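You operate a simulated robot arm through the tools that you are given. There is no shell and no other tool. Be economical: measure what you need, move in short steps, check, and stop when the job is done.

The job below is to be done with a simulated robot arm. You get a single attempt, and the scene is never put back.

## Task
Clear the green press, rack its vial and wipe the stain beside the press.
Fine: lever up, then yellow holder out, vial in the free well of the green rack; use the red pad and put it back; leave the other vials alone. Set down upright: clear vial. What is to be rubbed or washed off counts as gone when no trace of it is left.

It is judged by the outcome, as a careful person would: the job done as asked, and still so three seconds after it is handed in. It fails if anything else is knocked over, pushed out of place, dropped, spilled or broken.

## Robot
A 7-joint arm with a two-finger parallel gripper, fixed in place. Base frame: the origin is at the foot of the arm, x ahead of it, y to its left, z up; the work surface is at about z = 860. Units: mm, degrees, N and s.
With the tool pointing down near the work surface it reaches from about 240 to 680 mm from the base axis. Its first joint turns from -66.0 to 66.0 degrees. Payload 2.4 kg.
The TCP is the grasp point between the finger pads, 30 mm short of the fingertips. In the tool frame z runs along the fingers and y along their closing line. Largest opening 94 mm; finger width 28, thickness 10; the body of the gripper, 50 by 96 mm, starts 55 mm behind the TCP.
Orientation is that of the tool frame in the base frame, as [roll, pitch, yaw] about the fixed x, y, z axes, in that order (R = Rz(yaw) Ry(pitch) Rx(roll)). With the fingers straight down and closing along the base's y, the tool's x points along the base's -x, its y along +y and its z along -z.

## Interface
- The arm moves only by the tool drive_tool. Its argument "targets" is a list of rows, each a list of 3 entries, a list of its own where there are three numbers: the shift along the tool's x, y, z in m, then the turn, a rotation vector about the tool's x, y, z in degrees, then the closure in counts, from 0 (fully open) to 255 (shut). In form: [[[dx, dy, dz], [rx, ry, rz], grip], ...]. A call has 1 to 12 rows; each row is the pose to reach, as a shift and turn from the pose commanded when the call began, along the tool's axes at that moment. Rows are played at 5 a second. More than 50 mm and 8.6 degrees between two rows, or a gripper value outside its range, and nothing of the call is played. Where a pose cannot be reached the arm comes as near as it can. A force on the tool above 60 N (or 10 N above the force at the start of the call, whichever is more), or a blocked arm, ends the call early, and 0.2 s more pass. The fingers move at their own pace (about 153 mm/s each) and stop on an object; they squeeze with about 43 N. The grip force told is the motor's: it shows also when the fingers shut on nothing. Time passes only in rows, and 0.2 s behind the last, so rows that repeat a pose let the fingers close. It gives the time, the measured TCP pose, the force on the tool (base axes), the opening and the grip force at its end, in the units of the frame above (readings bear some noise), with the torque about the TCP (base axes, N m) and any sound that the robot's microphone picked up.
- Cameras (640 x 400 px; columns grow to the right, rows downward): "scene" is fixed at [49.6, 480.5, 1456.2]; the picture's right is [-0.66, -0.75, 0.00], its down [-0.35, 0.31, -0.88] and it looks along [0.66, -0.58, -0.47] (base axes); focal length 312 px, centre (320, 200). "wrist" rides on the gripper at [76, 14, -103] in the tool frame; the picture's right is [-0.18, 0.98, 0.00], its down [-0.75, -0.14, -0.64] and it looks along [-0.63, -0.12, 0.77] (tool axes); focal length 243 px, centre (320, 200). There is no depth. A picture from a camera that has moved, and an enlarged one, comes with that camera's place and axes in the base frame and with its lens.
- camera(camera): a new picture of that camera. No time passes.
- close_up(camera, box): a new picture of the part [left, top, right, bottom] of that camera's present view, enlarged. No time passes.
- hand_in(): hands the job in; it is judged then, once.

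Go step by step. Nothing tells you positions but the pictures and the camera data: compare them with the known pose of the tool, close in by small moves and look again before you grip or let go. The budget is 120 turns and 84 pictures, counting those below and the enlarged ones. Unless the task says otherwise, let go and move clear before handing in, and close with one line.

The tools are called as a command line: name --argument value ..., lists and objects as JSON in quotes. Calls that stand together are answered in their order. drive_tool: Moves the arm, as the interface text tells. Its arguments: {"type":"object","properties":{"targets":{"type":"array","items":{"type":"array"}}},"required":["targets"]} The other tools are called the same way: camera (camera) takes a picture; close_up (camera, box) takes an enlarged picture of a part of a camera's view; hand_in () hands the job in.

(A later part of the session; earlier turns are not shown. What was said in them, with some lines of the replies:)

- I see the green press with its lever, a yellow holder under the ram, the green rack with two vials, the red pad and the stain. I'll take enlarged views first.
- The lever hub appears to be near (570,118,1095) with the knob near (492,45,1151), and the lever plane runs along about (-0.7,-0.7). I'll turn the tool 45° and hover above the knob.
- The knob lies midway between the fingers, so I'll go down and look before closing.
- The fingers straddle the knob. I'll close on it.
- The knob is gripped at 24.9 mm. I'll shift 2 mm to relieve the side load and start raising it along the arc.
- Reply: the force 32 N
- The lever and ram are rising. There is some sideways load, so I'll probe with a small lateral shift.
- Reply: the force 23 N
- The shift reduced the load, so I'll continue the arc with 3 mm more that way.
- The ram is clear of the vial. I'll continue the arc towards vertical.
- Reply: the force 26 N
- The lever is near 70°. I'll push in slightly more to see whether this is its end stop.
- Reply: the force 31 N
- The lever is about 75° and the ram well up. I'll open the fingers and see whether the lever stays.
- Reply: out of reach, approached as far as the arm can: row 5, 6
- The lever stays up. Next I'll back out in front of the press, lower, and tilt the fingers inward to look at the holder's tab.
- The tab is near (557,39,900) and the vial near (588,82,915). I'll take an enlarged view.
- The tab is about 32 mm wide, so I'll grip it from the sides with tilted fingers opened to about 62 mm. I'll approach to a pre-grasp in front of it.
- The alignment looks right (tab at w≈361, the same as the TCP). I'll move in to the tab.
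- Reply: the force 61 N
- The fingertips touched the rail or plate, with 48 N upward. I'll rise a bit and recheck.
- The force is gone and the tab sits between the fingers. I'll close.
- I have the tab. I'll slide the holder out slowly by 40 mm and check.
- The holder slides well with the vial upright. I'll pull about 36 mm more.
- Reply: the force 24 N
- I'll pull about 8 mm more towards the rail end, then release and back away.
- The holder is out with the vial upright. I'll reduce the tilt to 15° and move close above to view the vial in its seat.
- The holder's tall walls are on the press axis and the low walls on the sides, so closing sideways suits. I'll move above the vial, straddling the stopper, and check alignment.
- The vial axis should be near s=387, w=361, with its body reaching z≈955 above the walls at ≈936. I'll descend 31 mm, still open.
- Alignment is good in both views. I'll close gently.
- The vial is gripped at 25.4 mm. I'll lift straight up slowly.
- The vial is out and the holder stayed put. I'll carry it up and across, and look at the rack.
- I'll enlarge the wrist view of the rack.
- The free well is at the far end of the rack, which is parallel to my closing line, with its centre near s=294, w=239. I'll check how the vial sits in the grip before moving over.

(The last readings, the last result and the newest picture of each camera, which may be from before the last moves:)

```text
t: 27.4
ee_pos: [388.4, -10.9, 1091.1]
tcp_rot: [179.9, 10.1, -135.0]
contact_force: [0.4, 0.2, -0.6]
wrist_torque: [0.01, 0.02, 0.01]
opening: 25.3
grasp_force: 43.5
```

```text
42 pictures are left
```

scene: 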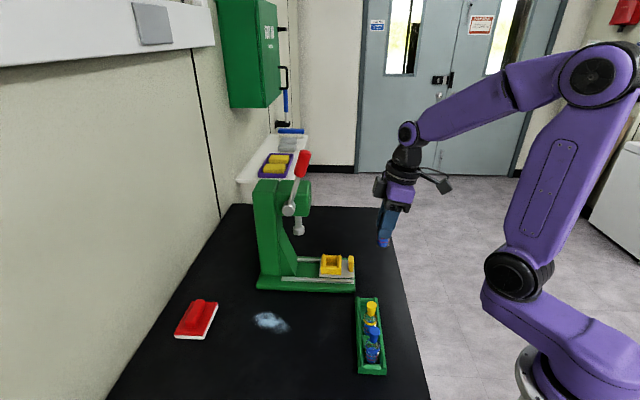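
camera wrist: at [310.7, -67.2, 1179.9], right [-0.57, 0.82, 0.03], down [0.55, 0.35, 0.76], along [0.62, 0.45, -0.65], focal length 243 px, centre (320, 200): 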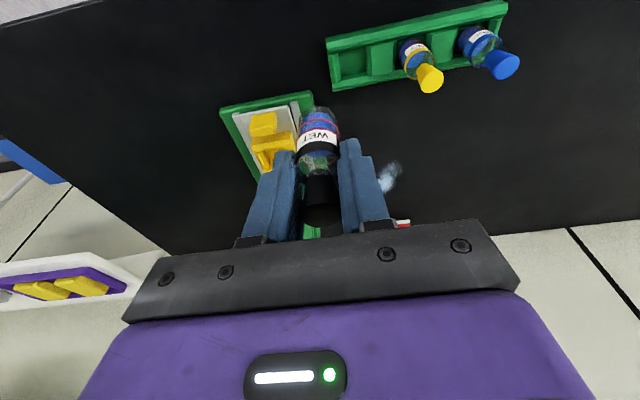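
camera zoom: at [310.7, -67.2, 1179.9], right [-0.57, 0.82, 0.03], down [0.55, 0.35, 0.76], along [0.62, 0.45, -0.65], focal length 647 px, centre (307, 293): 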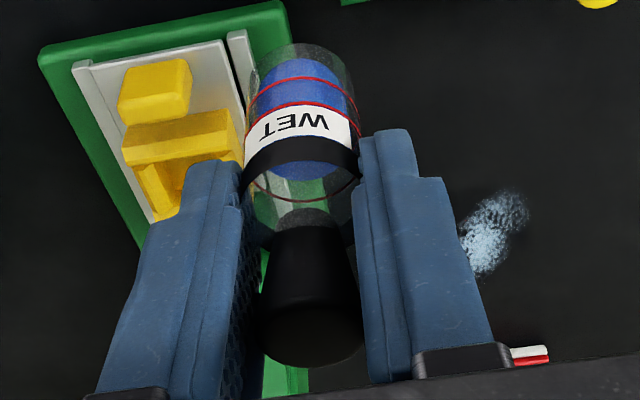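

I'll move over the free well with the vial bottom about 40 mm above it, then compare in both views.

drive_tool --targets '[[[-0.013, 0.021, 0.01], [0, 0, 0], 255], [[-0.0256, 0.0423, 0.03], [0, 0, 0], 255], [[-0.018, 0.0423, 0.065], [0, 0, 0], 255], [[-0.01, 0.0423, 0.1], [0, 0, 0], 255], [[-0.0037, 0.0423, 0.1286], [0, 0, 0], 255], [[-0.0037, 0.0423, 0.1286], [0, 0, 0], 255]]'

close_up --camera "wrist" --box '[220, 0, 420, 200]'

close_up --camera "scene" --box '[320, 260, 420, 370]'

```text
t: 28.8
ee_pos: [377.6, 39.5, 963.8]
tcp_rot: [180.0, 10.0, -135.0]
contact_force: [0.2, 1.3, -0.8]
wrist_torque: [-0.02, 0.0, 0.0]
opening: 25.4
grasp_force: 42.8
```

```text
2.00 times, centred on (320, 100) of wrist
camera zoom: at [300.8, -17.1, 1052.3], right [-0.57, 0.82, 0.03], down [0.55, 0.35, 0.76], along [0.62, 0.45, -0.65], focal length 485 px, centre (320, 400)
```

zoom: 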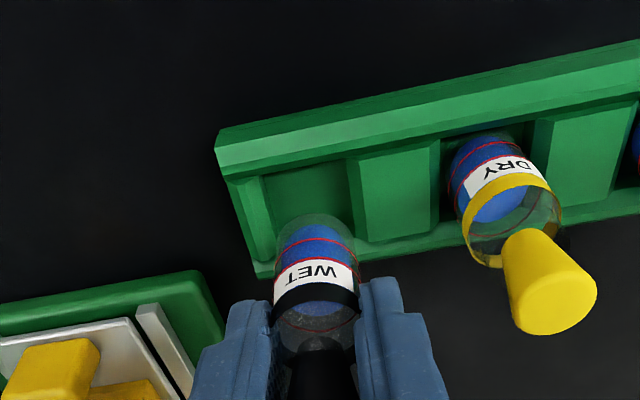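

```text
3.64 times, centred on (370, 315) of scene
camera zoom: at [49.6, 480.5, 1456.2], right [-0.66, -0.75, 0.0], down [-0.35, 0.31, -0.88], along [0.66, -0.58, -0.47], focal length 1135 px, centre (138, -218)
```

zoom: 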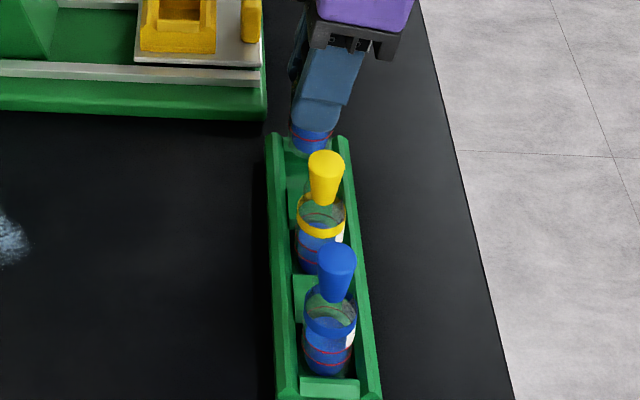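

The held vial lines up with the free well in both views (s≈297, w≈239). I'll lower it 32 mm into the well and check.

drive_tool --targets '[[[0.0017, 0.0, 0.0099], [0, 0, 0], 255], [[0.0035, 0.0, 0.0197], [0, 0, 0], 255], [[0.0047, 0.0, 0.0266], [0, 0, 0], 255], [[0.0056, 0.0, 0.0315], [0, 0, 0], 255]]'

close_up --camera "wrist" --box '[220, 0, 420, 200]'

close_up --camera "scene" --box '[320, 260, 420, 370]'

```text
t: 29.8
ee_pos: [376.5, 39.1, 933.0]
tcp_rot: [179.9, 10.0, -135.0]
contact_force: [-0.4, -0.1, -0.2]
wrist_torque: [-0.06, -0.03, 0.01]
opening: 25.6
grasp_force: 42.5
```

```text
2.00 times, centred on (320, 100) of wrist
camera zoom: at [299.5, -16.9, 1020.4], right [-0.57, 0.82, 0.03], down [0.55, 0.35, 0.76], along [0.62, 0.45, -0.65], focal length 485 px, centre (320, 400)
```

zoom: 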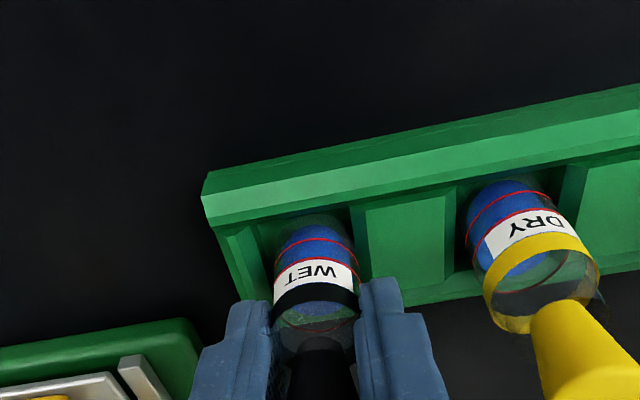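

```text
3.64 times, centred on (370, 315) of scene
camera zoom: at [49.6, 480.5, 1456.3], right [-0.66, -0.75, 0.0], down [-0.35, 0.31, -0.88], along [0.66, -0.58, -0.47], focal length 1135 px, centre (138, -218)
```

zoom: 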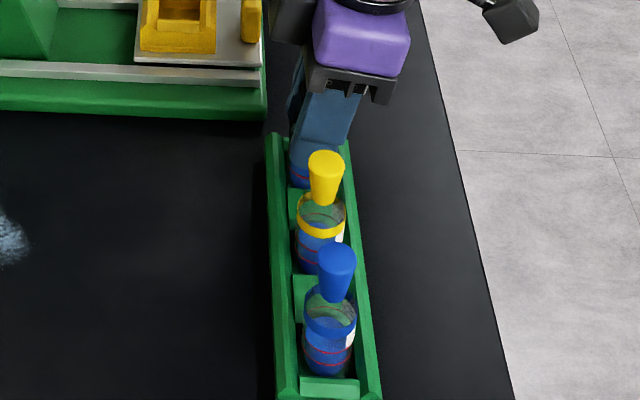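

The vial is entering the well with no contact force. I'll lower it further in small steps.

drive_tool --targets '[[[0.0005, 0.0, 0.003], [0, 0, 0], 255], [[0.001, 0.0, 0.0055], [0, 0, 0], 255], [[0.001, 0.0, 0.0055], [0, 0, 0], 255]]'

```text
t: 30.6
ee_pos: [375.9, 40.6, 926.0]
tcp_rot: [-180.0, 9.9, -135.0]
contact_force: [3.6, 1.1, 5.5]
wrist_torque: [0.01, -0.23, 0.0]
opening: 25.6
grasp_force: 43.2
```

There is light contact now, probably the floor. I'll verify with a close view.

close_up --camera "wrist" --box '[240, 40, 360, 180]'

drive_tool --targets '[[[0.0003, 0.0, 0.002], [0, 0, 0], 255], [[0.0003, 0.0, 0.002], [0, 0, 0], 255]]'

```text
2.86 times, centred on (300, 110) of wrist
camera zoom: at [300.4, -16.1, 1013.5], right [-0.57, 0.82, 0.03], down [0.54, 0.35, 0.76], along [0.62, 0.45, -0.64], focal length 693 px, centre (377, 457)
```

zoom: 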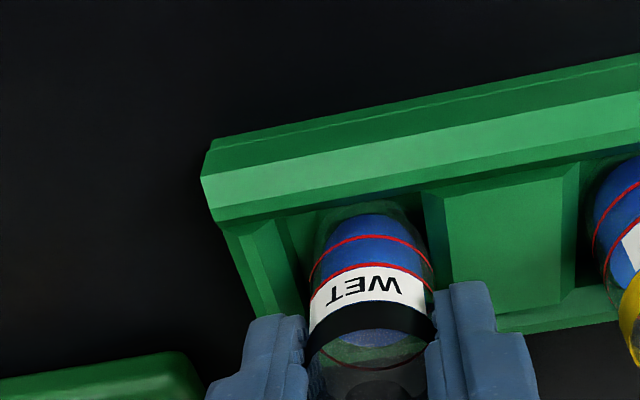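

```text
t: 31.2
ee_pos: [376.8, 40.2, 923.2]
tcp_rot: [180.0, 9.9, -135.1]
contact_force: [3.6, 0.3, 5.2]
wrist_torque: [0.1, -0.16, -0.02]
opening: 25.3
grasp_force: 43.0
```

The contact pushes slightly toward +s/+w. I'll shift 1.5 mm that way and keep lowering gently.

drive_tool --targets '[[[-0.0015, -0.0015, 0.0], [0, 0, 0], 255], [[-0.0012, -0.0015, 0.002], [0, 0, 0], 255], [[-0.0012, -0.0015, 0.002], [0, 0, 0], 255]]'

```text
t: 32.0
ee_pos: [379.4, 39.4, 922.8]
tcp_rot: [179.9, 9.9, -135.1]
contact_force: [-6.1, -4.6, 0.2]
wrist_torque: [-0.18, 0.29, 0.02]
opening: 25.4
grasp_force: 43.5
```

The well is snug along s, so I'll go back 0.8 mm and lower a little more.

drive_tool --targets '[[[0.0008, 0, 0.0], [0, 0, 0], 255], [[0.0011, 0, 0.002], [0, 0, 0], 255], [[0.0014, 0, 0.004], [0, 0, 0], 255], [[0.0014, 0, 0.004], [0, 0, 0], 255]]'

close_up --camera "wrist" --box '[240, 40, 360, 180]'

```text
t: 33.0
ee_pos: [380.0, 40.7, 919.2]
tcp_rot: [-179.9, 10.1, -135.1]
contact_force: [-6.8, -1.1, 23.9]
wrist_torque: [0.07, 0.3, -0.01]
opening: 25.6
grasp_force: 42.7
```

```text
2.86 times, centred on (300, 110) of wrist
camera zoom: at [303.0, -16.6, 1007.5], right [-0.57, 0.82, 0.03], down [0.54, 0.35, 0.76], along [0.62, 0.45, -0.64], focal length 693 px, centre (377, 457)
```

zoom: 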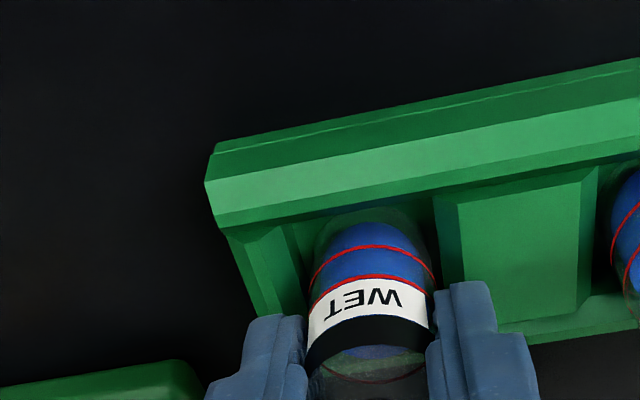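

It's resting on the well floor with 24 N upward. I'll relax 1.5 mm and open slightly.

drive_tool --targets '[[[-0.0003, 0, -0.0015], [0, 0, 0], 255], [[-0.0003, 0, -0.0015], [0, 0, 0], 175], [[-0.0003, 0, -0.0015], [0, 0, 0], 150], [[-0.0003, 0, -0.0015], [0, 0, 0], 135], [[-0.0003, 0, -0.0015], [0, 0, 0], 135]]'

close_up --camera "wrist" --box '[240, 40, 440, 220]'

close_up --camera "scene" --box '[320, 260, 420, 370]'

```text
t: 34.2
ee_pos: [379.3, 39.5, 921.0]
tcp_rot: [-180.0, 10.0, -135.0]
contact_force: [-0.7, -0.4, 0.2]
wrist_torque: [0.01, 0.01, 0.01]
opening: 44.2
grasp_force: 0.1
```

```text
2.22 times, centred on (340, 130) of wrist
camera zoom: at [302.9, -17.0, 1008.9], right [-0.57, 0.82, 0.03], down [0.55, 0.35, 0.76], along [0.62, 0.45, -0.65], focal length 539 px, centre (276, 356)
```

zoom: 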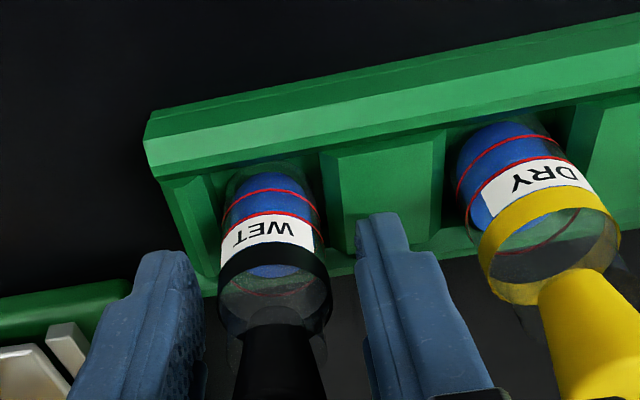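

```text
3.64 times, centred on (370, 315) of scene
camera zoom: at [49.6, 480.5, 1456.2], right [-0.66, -0.75, 0.0], down [-0.35, 0.31, -0.88], along [0.66, -0.58, -0.47], focal length 1135 px, centre (138, -218)
```

zoom: 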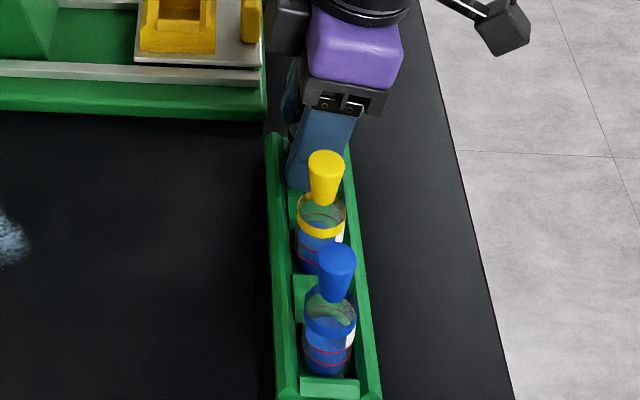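

The vial stands in the well. I'll withdraw straight up and open fully.

drive_tool --targets '[[[-0.0035, 0, -0.0197], [0, 0, 0], 135], [[-0.0104, 0, -0.059], [0, 0, 0], 135], [[-0.0174, 0, -0.0985], [0, 0, 0], 100], [[-0.0244, 0, -0.138], [0, 0, 0], 50], [[-0.0261, 0, -0.148], [0, 0, 0], 0]]'

camera --camera "scene"

close_up --camera "scene" --box '[150, 260, 400, 390]'

```text
t: 35.4
ee_pos: [377.6, 41.0, 1069.4]
tcp_rot: [-180.0, 9.9, -135.0]
contact_force: [0.0, 0.0, -0.2]
wrist_torque: [0.01, -0.01, -0.02]
opening: 94.4
grasp_force: 0.0
```

```text
33 pictures are left
```

scene: 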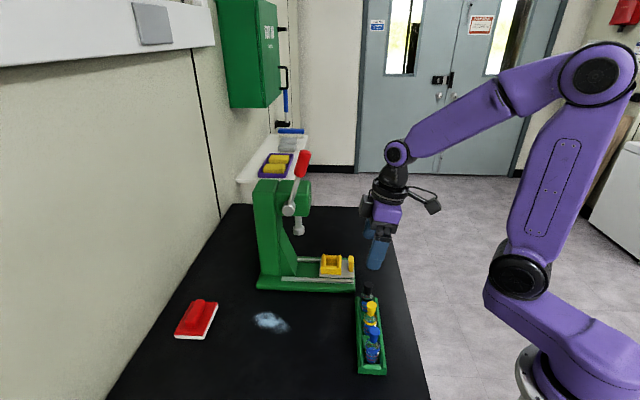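

```text
2.56 times, centred on (275, 325) of scene
camera zoom: at [49.6, 480.5, 1456.2], right [-0.66, -0.75, 0.0], down [-0.35, 0.31, -0.88], along [0.66, -0.58, -0.47], focal length 799 px, centre (435, -120)
```

zoom: 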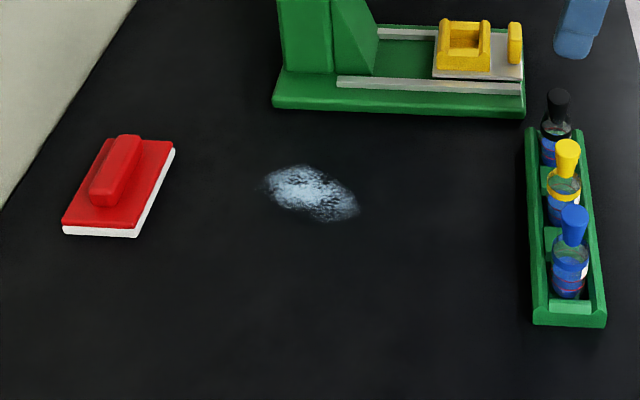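

The vial is racked. The pad's centre should be near (623,358), handle along (0.71,-0.71), a stretched reach, so I'll grip the handle by its ends with a tilted tool. I'm moving towards it at height.

drive_tool --targets '[[[-0.0385, 0.0056, 0.0], [0, -1.7, 0], 0], [[-0.077, 0.0112, 0.01], [0, -3.4, 0], 0], [[-0.1155, 0.0168, 0.024], [0, -5, 0], 0], [[-0.154, 0.0224, 0.038], [0, -6.7, 0], 0], [[-0.1925, 0.028, 0.053], [0, -8.4, 0], 0], [[-0.231, 0.0336, 0.068], [0, -10, 0], 0], [[-0.2695, 0.0392, 0.088], [0, -11.7, 0], 0], [[-0.308, 0.0448, 0.108], [0, -13.4, 0], 0], [[-0.3465, 0.05, 0.1313], [0, -15, 0], 0], [[-0.3465, 0.05, 0.1313], [0, -15, 0], 0]]'

camera --camera "wrist"

close_up --camera "scene" --box '[130, 220, 310, 360]'

```text
t: 37.6
ee_pos: [599.1, 332.8, 998.2]
tcp_rot: [-180.0, 25.0, -134.9]
contact_force: [-0.5, 0.1, -0.3]
wrist_torque: [0.01, 0.0, -0.01]
opening: 93.8
grasp_force: 0.1
```

```text
31 pictures are left
camera wrist: at [509.4, 262.3, 1059.3], right [-0.58, 0.81, 0.08], down [0.39, 0.19, 0.9], along [0.72, 0.55, -0.43], focal length 243 px, centre (320, 200)
```

wrist: 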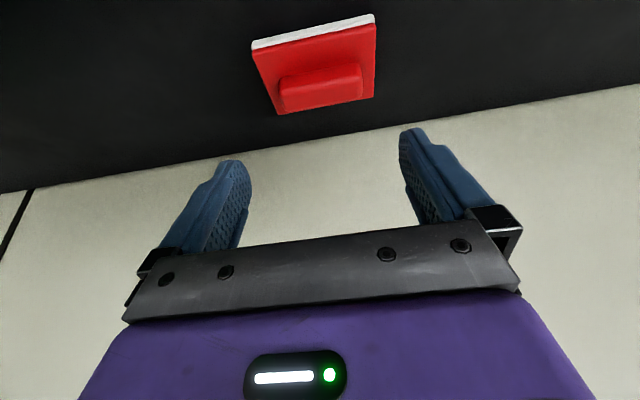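

```text
2.86 times, centred on (220, 290) of scene
camera zoom: at [49.6, 480.6, 1456.2], right [-0.66, -0.75, 0.0], down [-0.35, 0.31, -0.88], along [0.66, -0.58, -0.47], focal length 892 px, centre (606, -57)
```

zoom: 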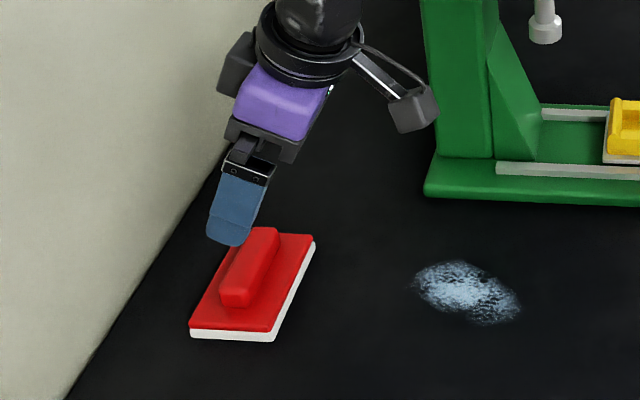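

It's reachable. I'll descend to just above the handle and check.

drive_tool --targets '[[[-0.008, 0.0013, 0.02], [0, 0, 0], 0], [[0.0, 0.0013, 0.045], [0, 0, 0], 0], [[0.0088, 0.0013, 0.0709], [0, 0, 0], 0], [[0.0088, 0.0013, 0.0709], [0, 0, 0], 0]]'

camera --camera "wrist"

close_up --camera "scene" --box '[150, 260, 250, 350]'

```text
t: 38.6
ee_pos: [614.0, 351.5, 933.3]
tcp_rot: [-180.0, 25.0, -135.1]
contact_force: [0.0, -0.2, -0.2]
wrist_torque: [0.02, -0.01, 0.03]
opening: 93.8
grasp_force: 0.1
```

```text
29 pictures are left
camera wrist: at [524.0, 279.8, 994.0], right [-0.58, 0.81, 0.08], down [0.39, 0.19, 0.9], along [0.72, 0.55, -0.43], focal length 243 px, centre (320, 200)
```

wrist: 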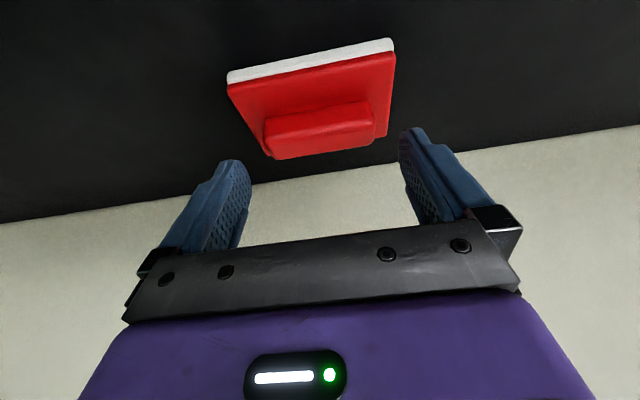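

```text
4.44 times, centred on (200, 305) of scene
camera zoom: at [49.6, 480.5, 1456.2], right [-0.66, -0.75, 0.0], down [-0.35, 0.31, -0.88], along [0.66, -0.58, -0.47], focal length 1388 px, centre (853, -267)
```

zoom: 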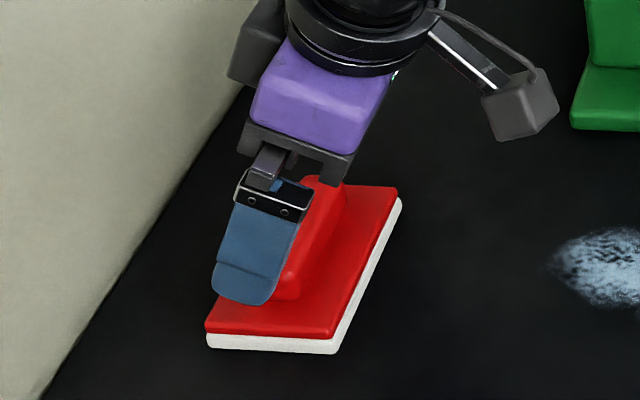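

I'll enlarge the wrist view to pin down the handle's position.

close_up --camera "wrist" --box '[210, 20, 430, 180]'

```text
2.50 times, centred on (320, 100) of wrist
camera zoom: at [524.0, 279.8, 994.0], right [-0.58, 0.81, 0.08], down [0.39, 0.19, 0.9], along [0.72, 0.55, -0.43], focal length 606 px, centre (320, 450)
```

zoom: 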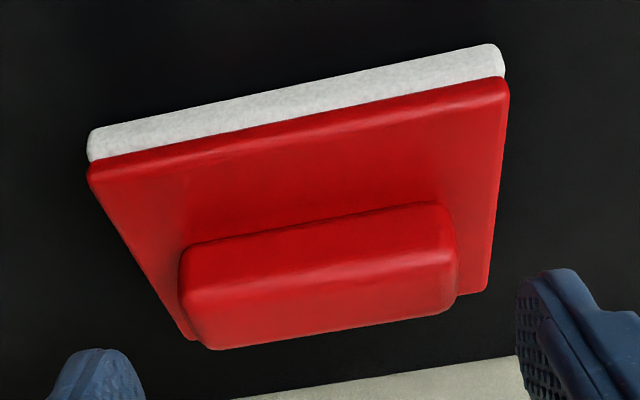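

The handle is about s≈691, w≈185, with its top near z 893. I'll lower 24 mm and close.

drive_tool --targets '[[[0.0055, 0.0005, 0.0107], [0, 0, 0], 0], [[0.0105, 0.0005, 0.0213], [0, 0, 0], 0], [[0.0105, 0.0005, 0.0213], [0, 0, 0], 0]]'

close_up --camera "wrist" --box '[210, 20, 430, 180]'

close_up --camera "scene" --box '[150, 260, 250, 350]'

```text
t: 39.4
ee_pos: [615.2, 349.0, 910.9]
tcp_rot: [-180.0, 25.2, -134.9]
contact_force: [-0.1, -0.7, 2.5]
wrist_torque: [0.12, 0.14, 0.06]
opening: 94.3
grasp_force: 0.0
```

```text
2.50 times, centred on (320, 100) of wrist
camera zoom: at [524.7, 277.6, 971.7], right [-0.58, 0.81, 0.08], down [0.39, 0.19, 0.9], along [0.72, 0.55, -0.43], focal length 606 px, centre (320, 450)
```

zoom: 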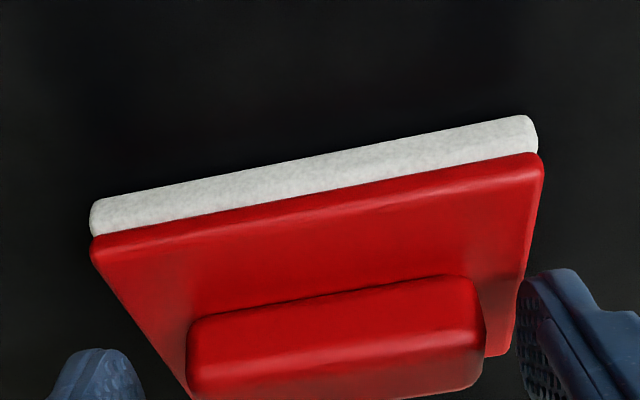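

```text
4.44 times, centred on (200, 305) of scene
camera zoom: at [49.6, 480.5, 1456.3], right [-0.66, -0.75, 0.0], down [-0.35, 0.31, -0.88], along [0.66, -0.58, -0.47], focal length 1388 px, centre (853, -267)
```

zoom: 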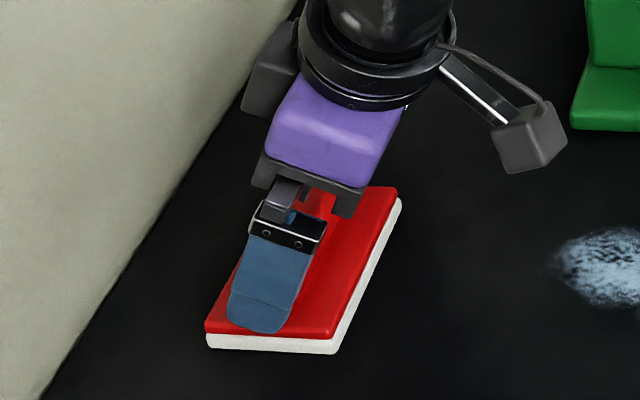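

There is only a light touch. I'll lift 2 mm and close on the handle.

drive_tool --targets '[[[-0.0008, 0.0, -0.0018], [0, 0, 0], 0], [[-0.0008, 0.0, -0.0018], [0, 0, 0], 60], [[-0.0008, 0.0, -0.0018], [0, 0, 0], 100], [[-0.0008, 0.0, -0.0018], [0, 0, 0], 160], [[-0.0008, 0.0, -0.0018], [0, 0, 0], 255], [[-0.0008, 0.0, -0.0018], [0, 0, 0], 255]]'

close_up --camera "wrist" --box '[210, 20, 430, 180]'

```text
t: 40.8
ee_pos: [614.7, 349.8, 912.7]
tcp_rot: [180.0, 24.9, -135.1]
contact_force: [0.5, 0.2, 0.4]
wrist_torque: [0.02, 0.0, 0.02]
opening: 68.1
grasp_force: 43.0
```

```text
2.50 times, centred on (320, 100) of wrist
camera zoom: at [525.0, 278.7, 973.6], right [-0.58, 0.81, 0.08], down [0.39, 0.19, 0.9], along [0.72, 0.55, -0.43], focal length 606 px, centre (320, 450)
```

zoom: 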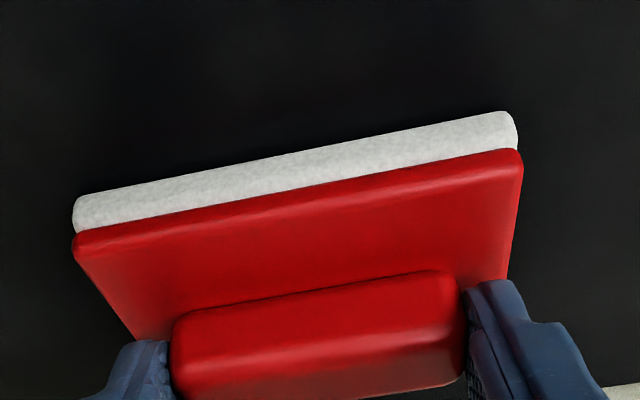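

The handle is held (68 mm). I'll lift 20 mm and carry the pad to the far end of the stain.

drive_tool --targets '[[[-0.0042, 0.0, -0.009], [0, 0, 0], 255], [[-0.0085, 0.0, -0.0181], [0, 0, 0], 255], [[0.0145, -0.002, -0.0288], [0, 0, 0], 255], [[0.0375, -0.004, -0.0395], [0, 0, 0], 255], [[0.0605, -0.006, -0.0502], [0, 0, 0], 255], [[0.083, -0.008, -0.0608], [0, 0, 0], 255], [[0.083, -0.008, -0.0608], [0, 0, 0], 255]]'

close_up --camera "scene" --box '[150, 250, 350, 370]'

```text
t: 42.4
ee_pos: [550.4, 271.7, 932.5]
tcp_rot: [-180.0, 25.0, -135.0]
contact_force: [-0.8, -0.5, 0.1]
wrist_torque: [0.02, 0.02, 0.02]
opening: 0.0
grasp_force: 33.0
```

```text
3.20 times, centred on (250, 310) of scene
camera zoom: at [49.6, 480.5, 1456.2], right [-0.66, -0.75, 0.0], down [-0.35, 0.31, -0.88], along [0.66, -0.58, -0.47], focal length 999 px, centre (544, -152)
```

zoom: 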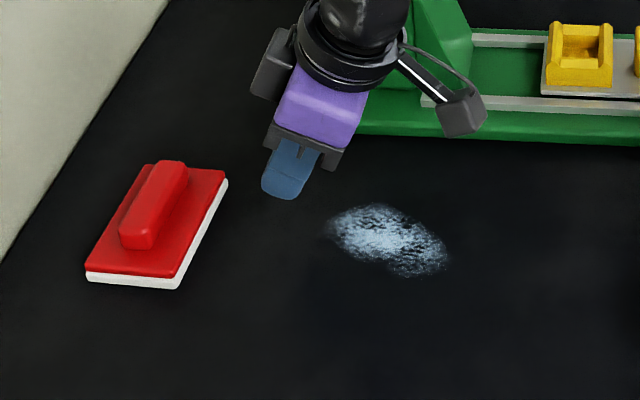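

The shallow grip slipped off the handle; the pad stayed on the table, shifted a few mm. I'll go back with less tilt (14°) for a deeper grip, first hovering to check reach and alignment.

drive_tool --targets '[[[-0.009, 0.0, -0.02], [0, 3, 0], 0], [[-0.04, 0.002, -0.01], [0, 6, 0], 0], [[-0.075, 0.004, 0.008], [0, 9, 0], 0], [[-0.1026, 0.005, 0.0236], [0, 11, 0], 16], [[-0.1026, 0.005, 0.0236], [0, 11, 0], 16]]'

close_up --camera "wrist" --box '[200, 20, 440, 220]'

close_up --camera "scene" --box '[150, 260, 250, 350]'

```text
t: 43.6
ee_pos: [618.7, 349.0, 954.2]
tcp_rot: [180.0, 13.9, -135.0]
contact_force: [0.0, 0.4, 0.4]
wrist_torque: [0.01, 0.03, 0.03]
opening: 88.1
grasp_force: 0.1
```

```text
2.00 times, centred on (320, 120) of wrist
camera zoom: at [538.6, 287.6, 1035.3], right [-0.57, 0.82, 0.04], down [0.51, 0.31, 0.8], along [0.65, 0.48, -0.59], focal length 485 px, centre (320, 360)
```

zoom: 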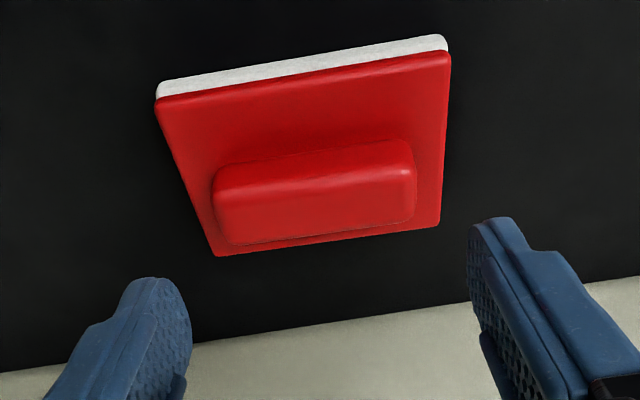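

```text
4.44 times, centred on (200, 305) of scene
camera zoom: at [49.6, 480.6, 1456.2], right [-0.66, -0.75, 0.0], down [-0.35, 0.31, -0.88], along [0.66, -0.58, -0.47], focal length 1388 px, centre (853, -267)
```

zoom: 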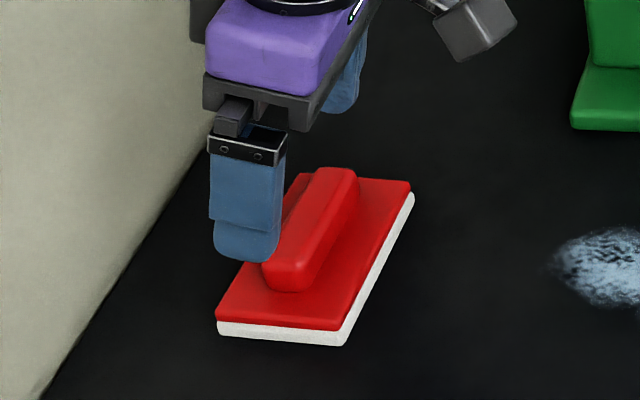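

The tool reaches at 14°, and the handle seems turned by about 3° with its centre near s≈687, w≈191. I'll lower to the pad top with matching yaw.

drive_tool --targets '[[[0.004, 0.0, 0.015], [0, 0, 1.5], 33], [[0.008, 0.0, 0.029], [0, 0, 2.5], 33], [[0.0105, 0.0, 0.0386], [0, 0, 2.5], 33], [[0.0119, 0.0, 0.0434], [0, 0, 2.5], 33], [[0.0119, 0.0, 0.0434], [0, 0, 2.5], 33]]'

close_up --camera "wrist" --box '[200, 20, 440, 220]'

```text
t: 44.8
ee_pos: [618.3, 348.7, 910.0]
tcp_rot: [179.5, 14.2, -137.5]
contact_force: [-2.6, -2.1, 14.2]
wrist_torque: [-0.55, -0.23, -0.16]
opening: 81.4
grasp_force: 0.0
```

```text
2.00 times, centred on (320, 120) of wrist
camera zoom: at [534.9, 289.8, 991.2], right [-0.53, 0.84, 0.05], down [0.52, 0.28, 0.81], along [0.67, 0.46, -0.59], focal length 485 px, centre (320, 360)
```

zoom: 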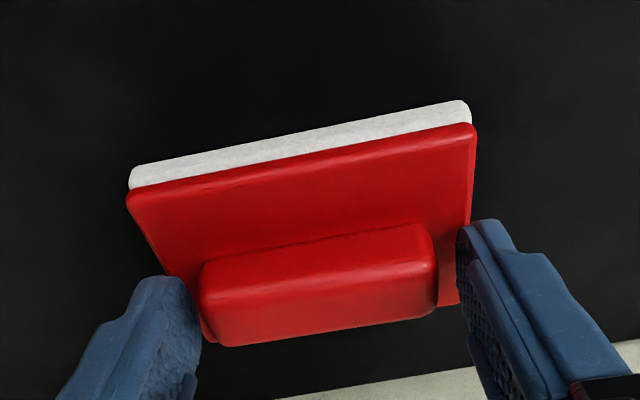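

The tips rest on the pad body with 14 N. I'll ease up 1 mm and close on the handle.

drive_tool --targets '[[[-0.0003, 0.0, -0.0015], [0, 0, 0], 33], [[-0.0003, 0.0, -0.0015], [0, 0, 0], 60], [[-0.0003, 0.0, -0.0015], [0, 0, 0], 90], [[-0.0003, 0.0, -0.0015], [0, 0, 0], 150], [[-0.0003, 0.0, -0.0015], [0, 0, 0], 255], [[-0.0003, 0.0, -0.0015], [0, 0, 0], 255]]'

close_up --camera "wrist" --box '[200, 20, 440, 220]'

```text
t: 46.2
ee_pos: [617.8, 347.7, 910.1]
tcp_rot: [179.4, 14.0, -137.7]
contact_force: [-0.8, 0.4, 10.3]
wrist_torque: [-0.24, -0.25, 0.02]
opening: 67.9
grasp_force: 43.2
```

```text
2.00 times, centred on (320, 120) of wrist
camera zoom: at [534.6, 289.9, 991.8], right [-0.53, 0.84, 0.05], down [0.52, 0.28, 0.8], along [0.66, 0.46, -0.59], focal length 485 px, centre (320, 360)
```

zoom: 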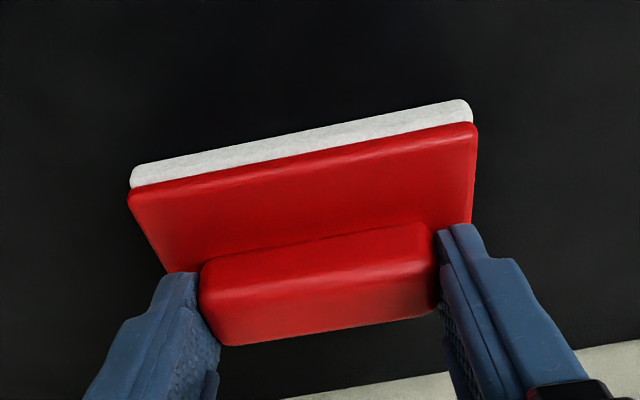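

The grip is deep and the pad hasn't moved. I'll test-lift 12 mm.

drive_tool --targets '[[[-0.001, 0.0, -0.004], [0, 0, 0], 255], [[-0.002, 0.0, -0.008], [0, 0, 0], 255], [[-0.003, 0.0, -0.012], [0, 0, 0], 255], [[-0.003, 0.0, -0.012], [0, 0, 0], 255]]'

close_up --camera "wrist" --box '[200, 20, 440, 220]'

```text
t: 47.2
ee_pos: [618.0, 347.4, 921.1]
tcp_rot: [179.4, 14.0, -137.6]
contact_force: [0.3, -0.3, -0.4]
wrist_torque: [-0.04, -0.04, -0.02]
opening: 67.9
grasp_force: 43.5
```

```text
2.00 times, centred on (320, 120) of wrist
camera zoom: at [535.4, 289.4, 1003.7], right [-0.53, 0.84, 0.05], down [0.53, 0.28, 0.8], along [0.66, 0.46, -0.59], focal length 485 px, centre (320, 360)
```

zoom: 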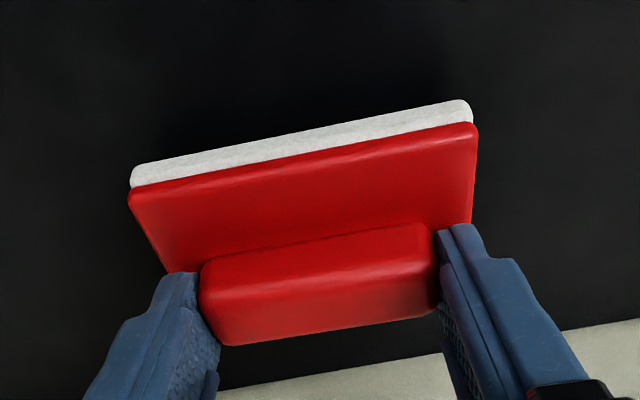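

The pad is held securely. I'll carry it to the far end of the stain and lower it gently.

drive_tool --targets '[[[0.025, -0.0026, -0.0063], [0, 0, 0], 255], [[0.0505, -0.0052, -0.0126], [0, 0, 0], 255], [[0.076, -0.0078, -0.0189], [0, 0, 0], 255], [[0.1011, -0.0104, -0.0252], [0, 0, 0], 255], [[0.103, -0.0104, -0.0175], [0, 0, 0], 255], [[0.1038, -0.0104, -0.0145], [0, 0, 0], 255], [[0.1041, -0.0104, -0.013], [0, 0, 0], 255], [[0.1041, -0.0104, -0.013], [0, 0, 0], 255]]'

close_up --camera "scene" --box '[190, 260, 330, 360]'

```text
t: 49.0
ee_pos: [548.2, 269.2, 910.5]
tcp_rot: [179.4, 14.0, -137.6]
contact_force: [-0.8, -0.8, 4.4]
wrist_torque: [-0.24, -0.06, -0.01]
opening: 68.4
grasp_force: 42.8
```

```text
4.00 times, centred on (260, 310) of scene
camera zoom: at [49.5, 480.5, 1456.3], right [-0.66, -0.75, 0.0], down [-0.35, 0.31, -0.88], along [0.66, -0.58, -0.47], focal length 1249 px, centre (560, -240)
```

zoom: 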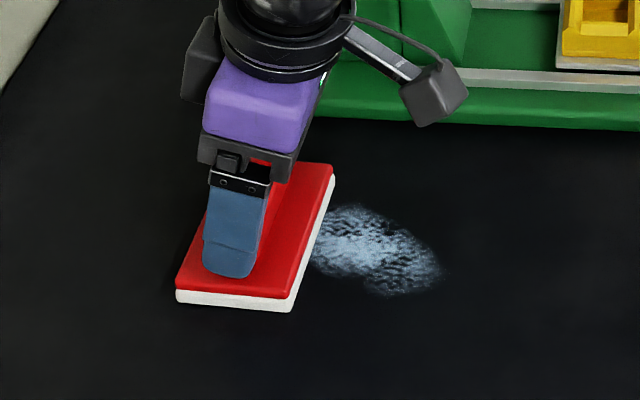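

The pad is flat at the far edge of the stain with 4 N. I'll wipe along the stain and back with slightly more pressure.

drive_tool --targets '[[[0.0213, 0.0, -0.0042], [0, 0, 0], 255], [[0.0423, 0.0, -0.0095], [0, 0, 0], 255], [[0.0633, 0.0, -0.0147], [0, 0, 0], 255], [[0.0843, 0.0, -0.02], [0, 0, 0], 255], [[0.1053, 0.0, -0.0252], [0, 0, 0], 255], [[0.1263, 0.0, -0.0304], [0, 0, 0], 255], [[0.1053, 0.0, -0.0252], [0, 0, 0], 255], [[0.0843, 0.0, -0.02], [0, 0, 0], 255], [[0.0633, 0.0, -0.0147], [0, 0, 0], 255], [[0.0423, 0.0, -0.0095], [0, 0, 0], 255], [[0.0213, 0.0, -0.0042], [0, 0, 0], 255], [[0.0003, 0.0, 0.001], [0, 0, 0], 255]]'

close_up --camera "scene" --box '[190, 260, 330, 360]'

```text
t: 51.6
ee_pos: [547.9, 269.3, 910.6]
tcp_rot: [179.4, 13.9, -137.6]
contact_force: [-5.2, -5.4, 22.4]
wrist_torque: [-0.83, -0.62, -0.29]
opening: 67.8
grasp_force: 43.3
```

```text
4.00 times, centred on (260, 310) of scene
camera zoom: at [49.0, 480.2, 1456.4], right [-0.66, -0.75, 0.0], down [-0.35, 0.31, -0.88], along [0.66, -0.58, -0.47], focal length 1249 px, centre (560, -240)
```

zoom: 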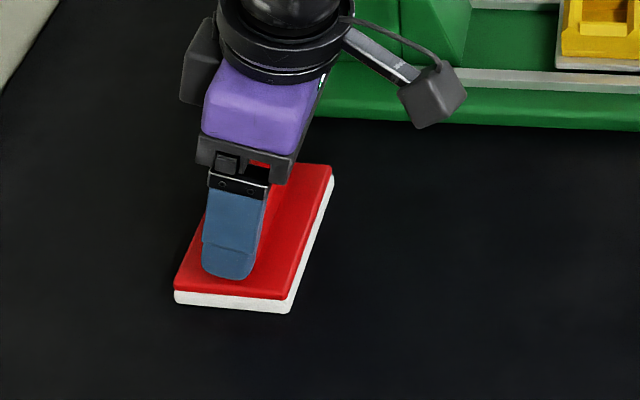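

The visible area looks clean. I'll make one more pass with small side offsets to be sure, then lift and look.

drive_tool --targets '[[[0.0, -0.008, -0.0005], [0, 0, 0], 255], [[0.0243, -0.008, -0.0062], [0, 0, 0], 255], [[0.0486, -0.008, -0.0122], [0, 0, 0], 255], [[0.0729, -0.008, -0.0183], [0, 0, 0], 255], [[0.0972, -0.008, -0.0243], [0, 0, 0], 255], [[0.1215, -0.008, -0.0304], [0, 0, 0], 255], [[0.1215, 0.008, -0.0304], [0, 0, 0], 255], [[0.0972, 0.008, -0.0243], [0, 0, 0], 255], [[0.0729, 0.008, -0.0183], [0, 0, 0], 255], [[0.0486, 0.008, -0.0122], [0, 0, 0], 255], [[0.0243, 0.008, -0.0062], [0, 0, 0], 255], [[0.0, 0.004, -0.0005], [0, 0, 0], 255]]'

drive_tool --targets '[[[-0.0015, 0.0, -0.0058], [0, 0, 0], 255], [[-0.003, 0.0, -0.0116], [0, 0, 0], 255], [[-0.027, 0.002, -0.0075], [0, 0, 0], 255], [[-0.05, 0.004, -0.0015], [0, 0, 0], 255], [[-0.05, 0.004, -0.0015], [0, 0, 0], 255]]'

close_up --camera "scene" --box '[170, 250, 330, 370]'

```text
t: 54.2
ee_pos: [544.6, 271.0, 909.9]
tcp_rot: [179.5, 14.0, -137.4]
contact_force: [-5.9, -3.0, 18.8]
wrist_torque: [-0.64, -0.54, -0.25]
opening: 67.9
grasp_force: 43.2
```

```text
t: 55.4
ee_pos: [574.9, 308.3, 925.0]
tcp_rot: [179.4, 13.9, -137.5]
contact_force: [-1.1, -0.4, -0.3]
wrist_torque: [0.02, 0.01, 0.0]
opening: 68.0
grasp_force: 43.3
```

```text
3.33 times, centred on (250, 310) of scene
camera zoom: at [49.6, 480.6, 1456.2], right [-0.66, -0.75, 0.0], down [-0.35, 0.31, -0.88], along [0.66, -0.58, -0.47], focal length 1041 px, centre (553, -167)
```

zoom: 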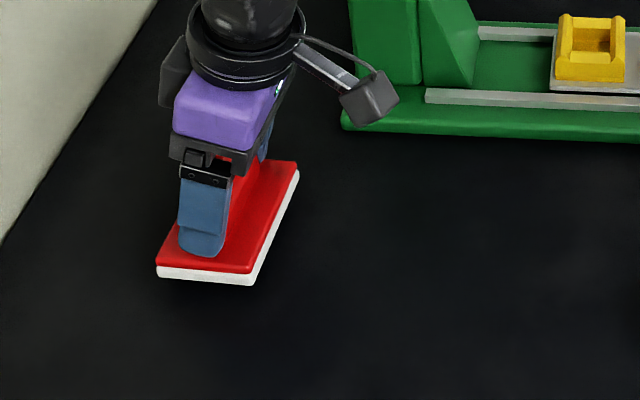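

The stain is gone. I'll return the pad to its original place, about (623,358), with its original yaw.

drive_tool --targets '[[[-0.02, 0.0022, 0.005], [0, 0, -1], 255], [[-0.04, 0.0044, 0.01], [0, 0, -2], 255], [[-0.0598, 0.0067, 0.0149], [0, 0, -2.5], 255], [[-0.0582, 0.0067, 0.0214], [0, 0, -2.5], 255], [[-0.0568, 0.0067, 0.027], [0, 0, -2.5], 255], [[-0.0568, 0.0067, 0.027], [0, 0, -2.5], 255]]'

close_up --camera "scene" --box '[150, 260, 400, 390]'

```text
t: 56.8
ee_pos: [617.8, 356.2, 910.5]
tcp_rot: [180.0, 14.0, -134.9]
contact_force: [0.7, -0.5, -0.8]
wrist_torque: [-0.03, -0.02, -0.01]
opening: 68.0
grasp_force: 42.8
```

```text
2.56 times, centred on (275, 325) of scene
camera zoom: at [49.6, 480.6, 1456.2], right [-0.66, -0.75, 0.0], down [-0.35, 0.31, -0.88], along [0.66, -0.58, -0.47], focal length 799 px, centre (435, -120)
```

zoom: 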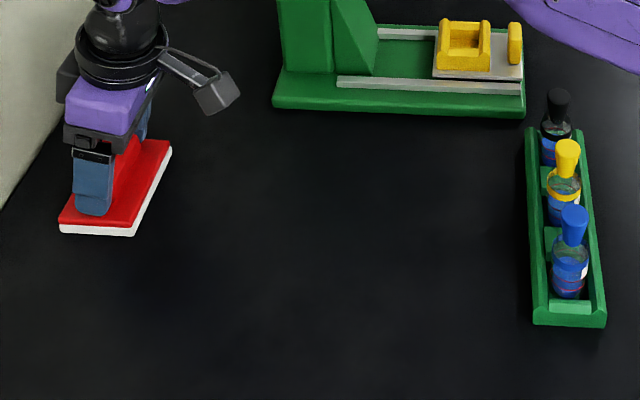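

The pad is about 2.5 mm too far out and just off the surface. I'll correct that and set it down.

drive_tool --targets '[[[0.0024, 0.0, -0.0006], [0, 0, 0], 255], [[0.0028, 0.0, 0.0004], [0, 0, 0], 255], [[0.003, 0.0, 0.0012], [0, 0, 0], 255], [[0.003, 0.0, 0.0012], [0, 0, 0], 255]]'

```text
t: 57.8
ee_pos: [616.7, 353.8, 910.1]
tcp_rot: [-180.0, 14.2, -135.0]
contact_force: [-3.5, 2.3, 10.9]
wrist_torque: [0.29, 0.62, 0.01]
opening: 68.3
grasp_force: 42.8
```

The pad is down with 11 N contact. I'll open gradually and lift straight up.

drive_tool --targets '[[[-0.0001, 0.0, -0.0006], [0, 0, 0], 255], [[-0.0001, 0.0, -0.0006], [0, 0, 0], 60], [[-0.0001, 0.0, -0.0006], [0, 0, 0], 40], [[-0.0012, 0.0, -0.005], [0, 0, 0], 35], [[-0.005, 0.0, -0.02], [0, 0, 0], 20], [[-0.015, 0.0, -0.06], [0, 0, 0], 0], [[-0.01, 0.0, -0.1], [0, 0, 0], 0], [[0.03, 0.0, -0.12], [0, 0, 0], 0], [[0.07, 0.0, -0.135], [0, 0, 0], 0]]'

close_up --camera "scene" --box '[150, 260, 400, 390]'

camera --camera "scene"

```text
t: 59.8
ee_pos: [547.1, 283.3, 1026.1]
tcp_rot: [-180.0, 13.9, -135.1]
contact_force: [0.2, -0.4, -0.2]
wrist_torque: [-0.01, -0.02, -0.03]
opening: 94.0
grasp_force: 0.0
```

```text
2.56 times, centred on (275, 325) of scene
camera zoom: at [49.6, 480.6, 1456.3], right [-0.66, -0.75, 0.0], down [-0.35, 0.31, -0.88], along [0.66, -0.58, -0.47], focal length 799 px, centre (435, -120)
```

zoom: 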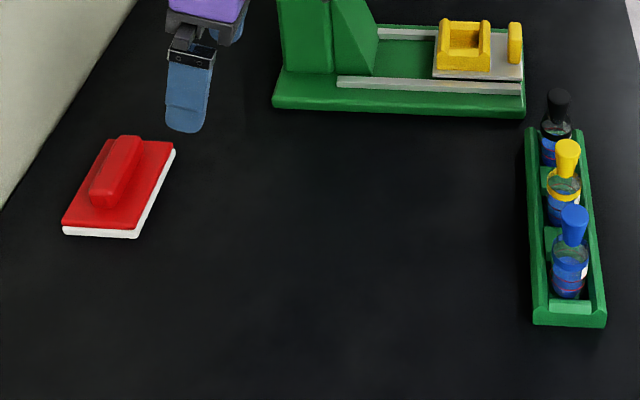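

```text
12 pictures are left
```

scene: 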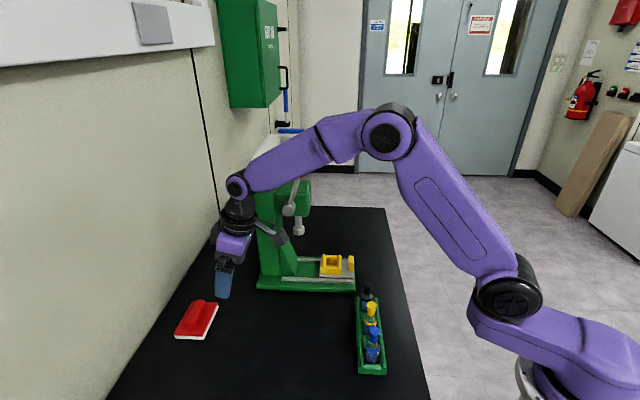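

The pad matches its original corners. I'll do a last close check of the stain area, the lever and the racked vial.

drive_tool --targets '[[[0.03, 0.0, -0.03], [0, 0, 0], 0], [[0.07, 0.0, -0.06], [0, 0, 0], 0], [[0.11, 0.0, -0.09], [0, 0, 0], 0]]'

close_up --camera "scene" --box '[220, 290, 320, 350]'

close_up --camera "scene" --box '[240, 140, 390, 290]'

close_up --camera "scene" --box '[335, 270, 405, 380]'

```text
t: 60.6
ee_pos: [456.0, 189.0, 1087.2]
tcp_rot: [-179.9, 14.1, -134.8]
contact_force: [0.0, -0.7, 0.1]
wrist_torque: [-0.01, 0.03, 0.02]
opening: 94.0
grasp_force: 0.1
```

```text
6.40 times, centred on (270, 320) of scene
camera zoom: at [49.6, 480.6, 1456.3], right [-0.66, -0.75, 0.0], down [-0.35, 0.31, -0.88], along [0.66, -0.58, -0.47], focal length 1998 px, centre (640, -568)
```

zoom: 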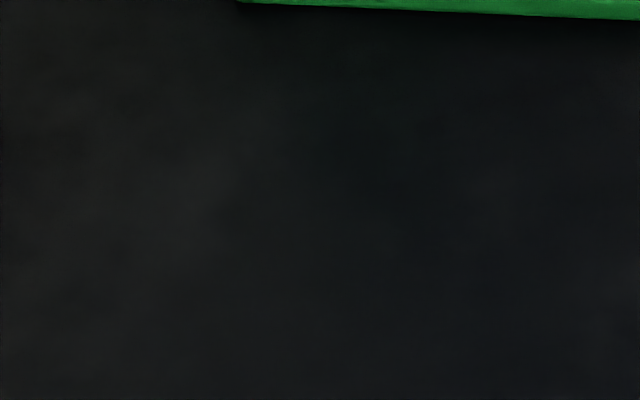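

```text
2.67 times, centred on (315, 215) of scene
camera zoom: at [49.6, 480.6, 1456.3], right [-0.66, -0.75, 0.0], down [-0.35, 0.31, -0.88], along [0.66, -0.58, -0.47], focal length 832 px, centre (333, 160)
```

zoom: 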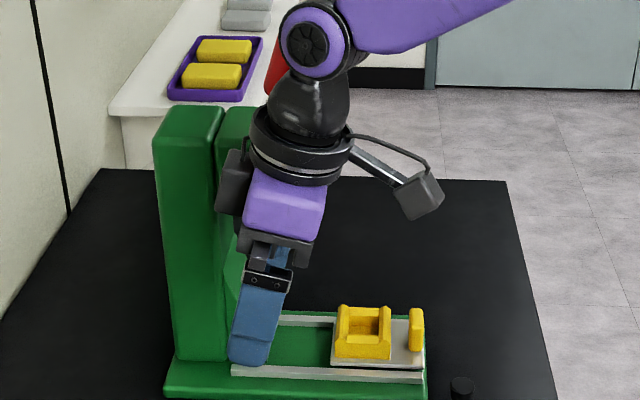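

```text
3.64 times, centred on (370, 325) of scene
camera zoom: at [49.6, 480.6, 1456.3], right [-0.66, -0.75, 0.0], down [-0.35, 0.31, -0.88], along [0.66, -0.58, -0.47], focal length 1135 px, centre (138, -254)
```

zoom: 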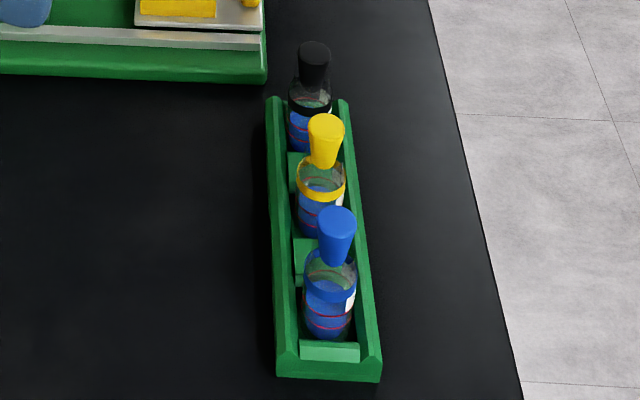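

No trace of the stain is left, the vial stands upright in the rack, the holder is out, the lever is up and the pad is back. The gripper is empty and clear, so I'm handing in.

hand_in

```text
The job is handed in.
```

The job is handed in: lever up, yellow holder out, vial upright in the rack's free well, stain wiped away and red pad back in its place. The pad slipped from the gripper once and shifted a few millimetres, but I put it back where it started.
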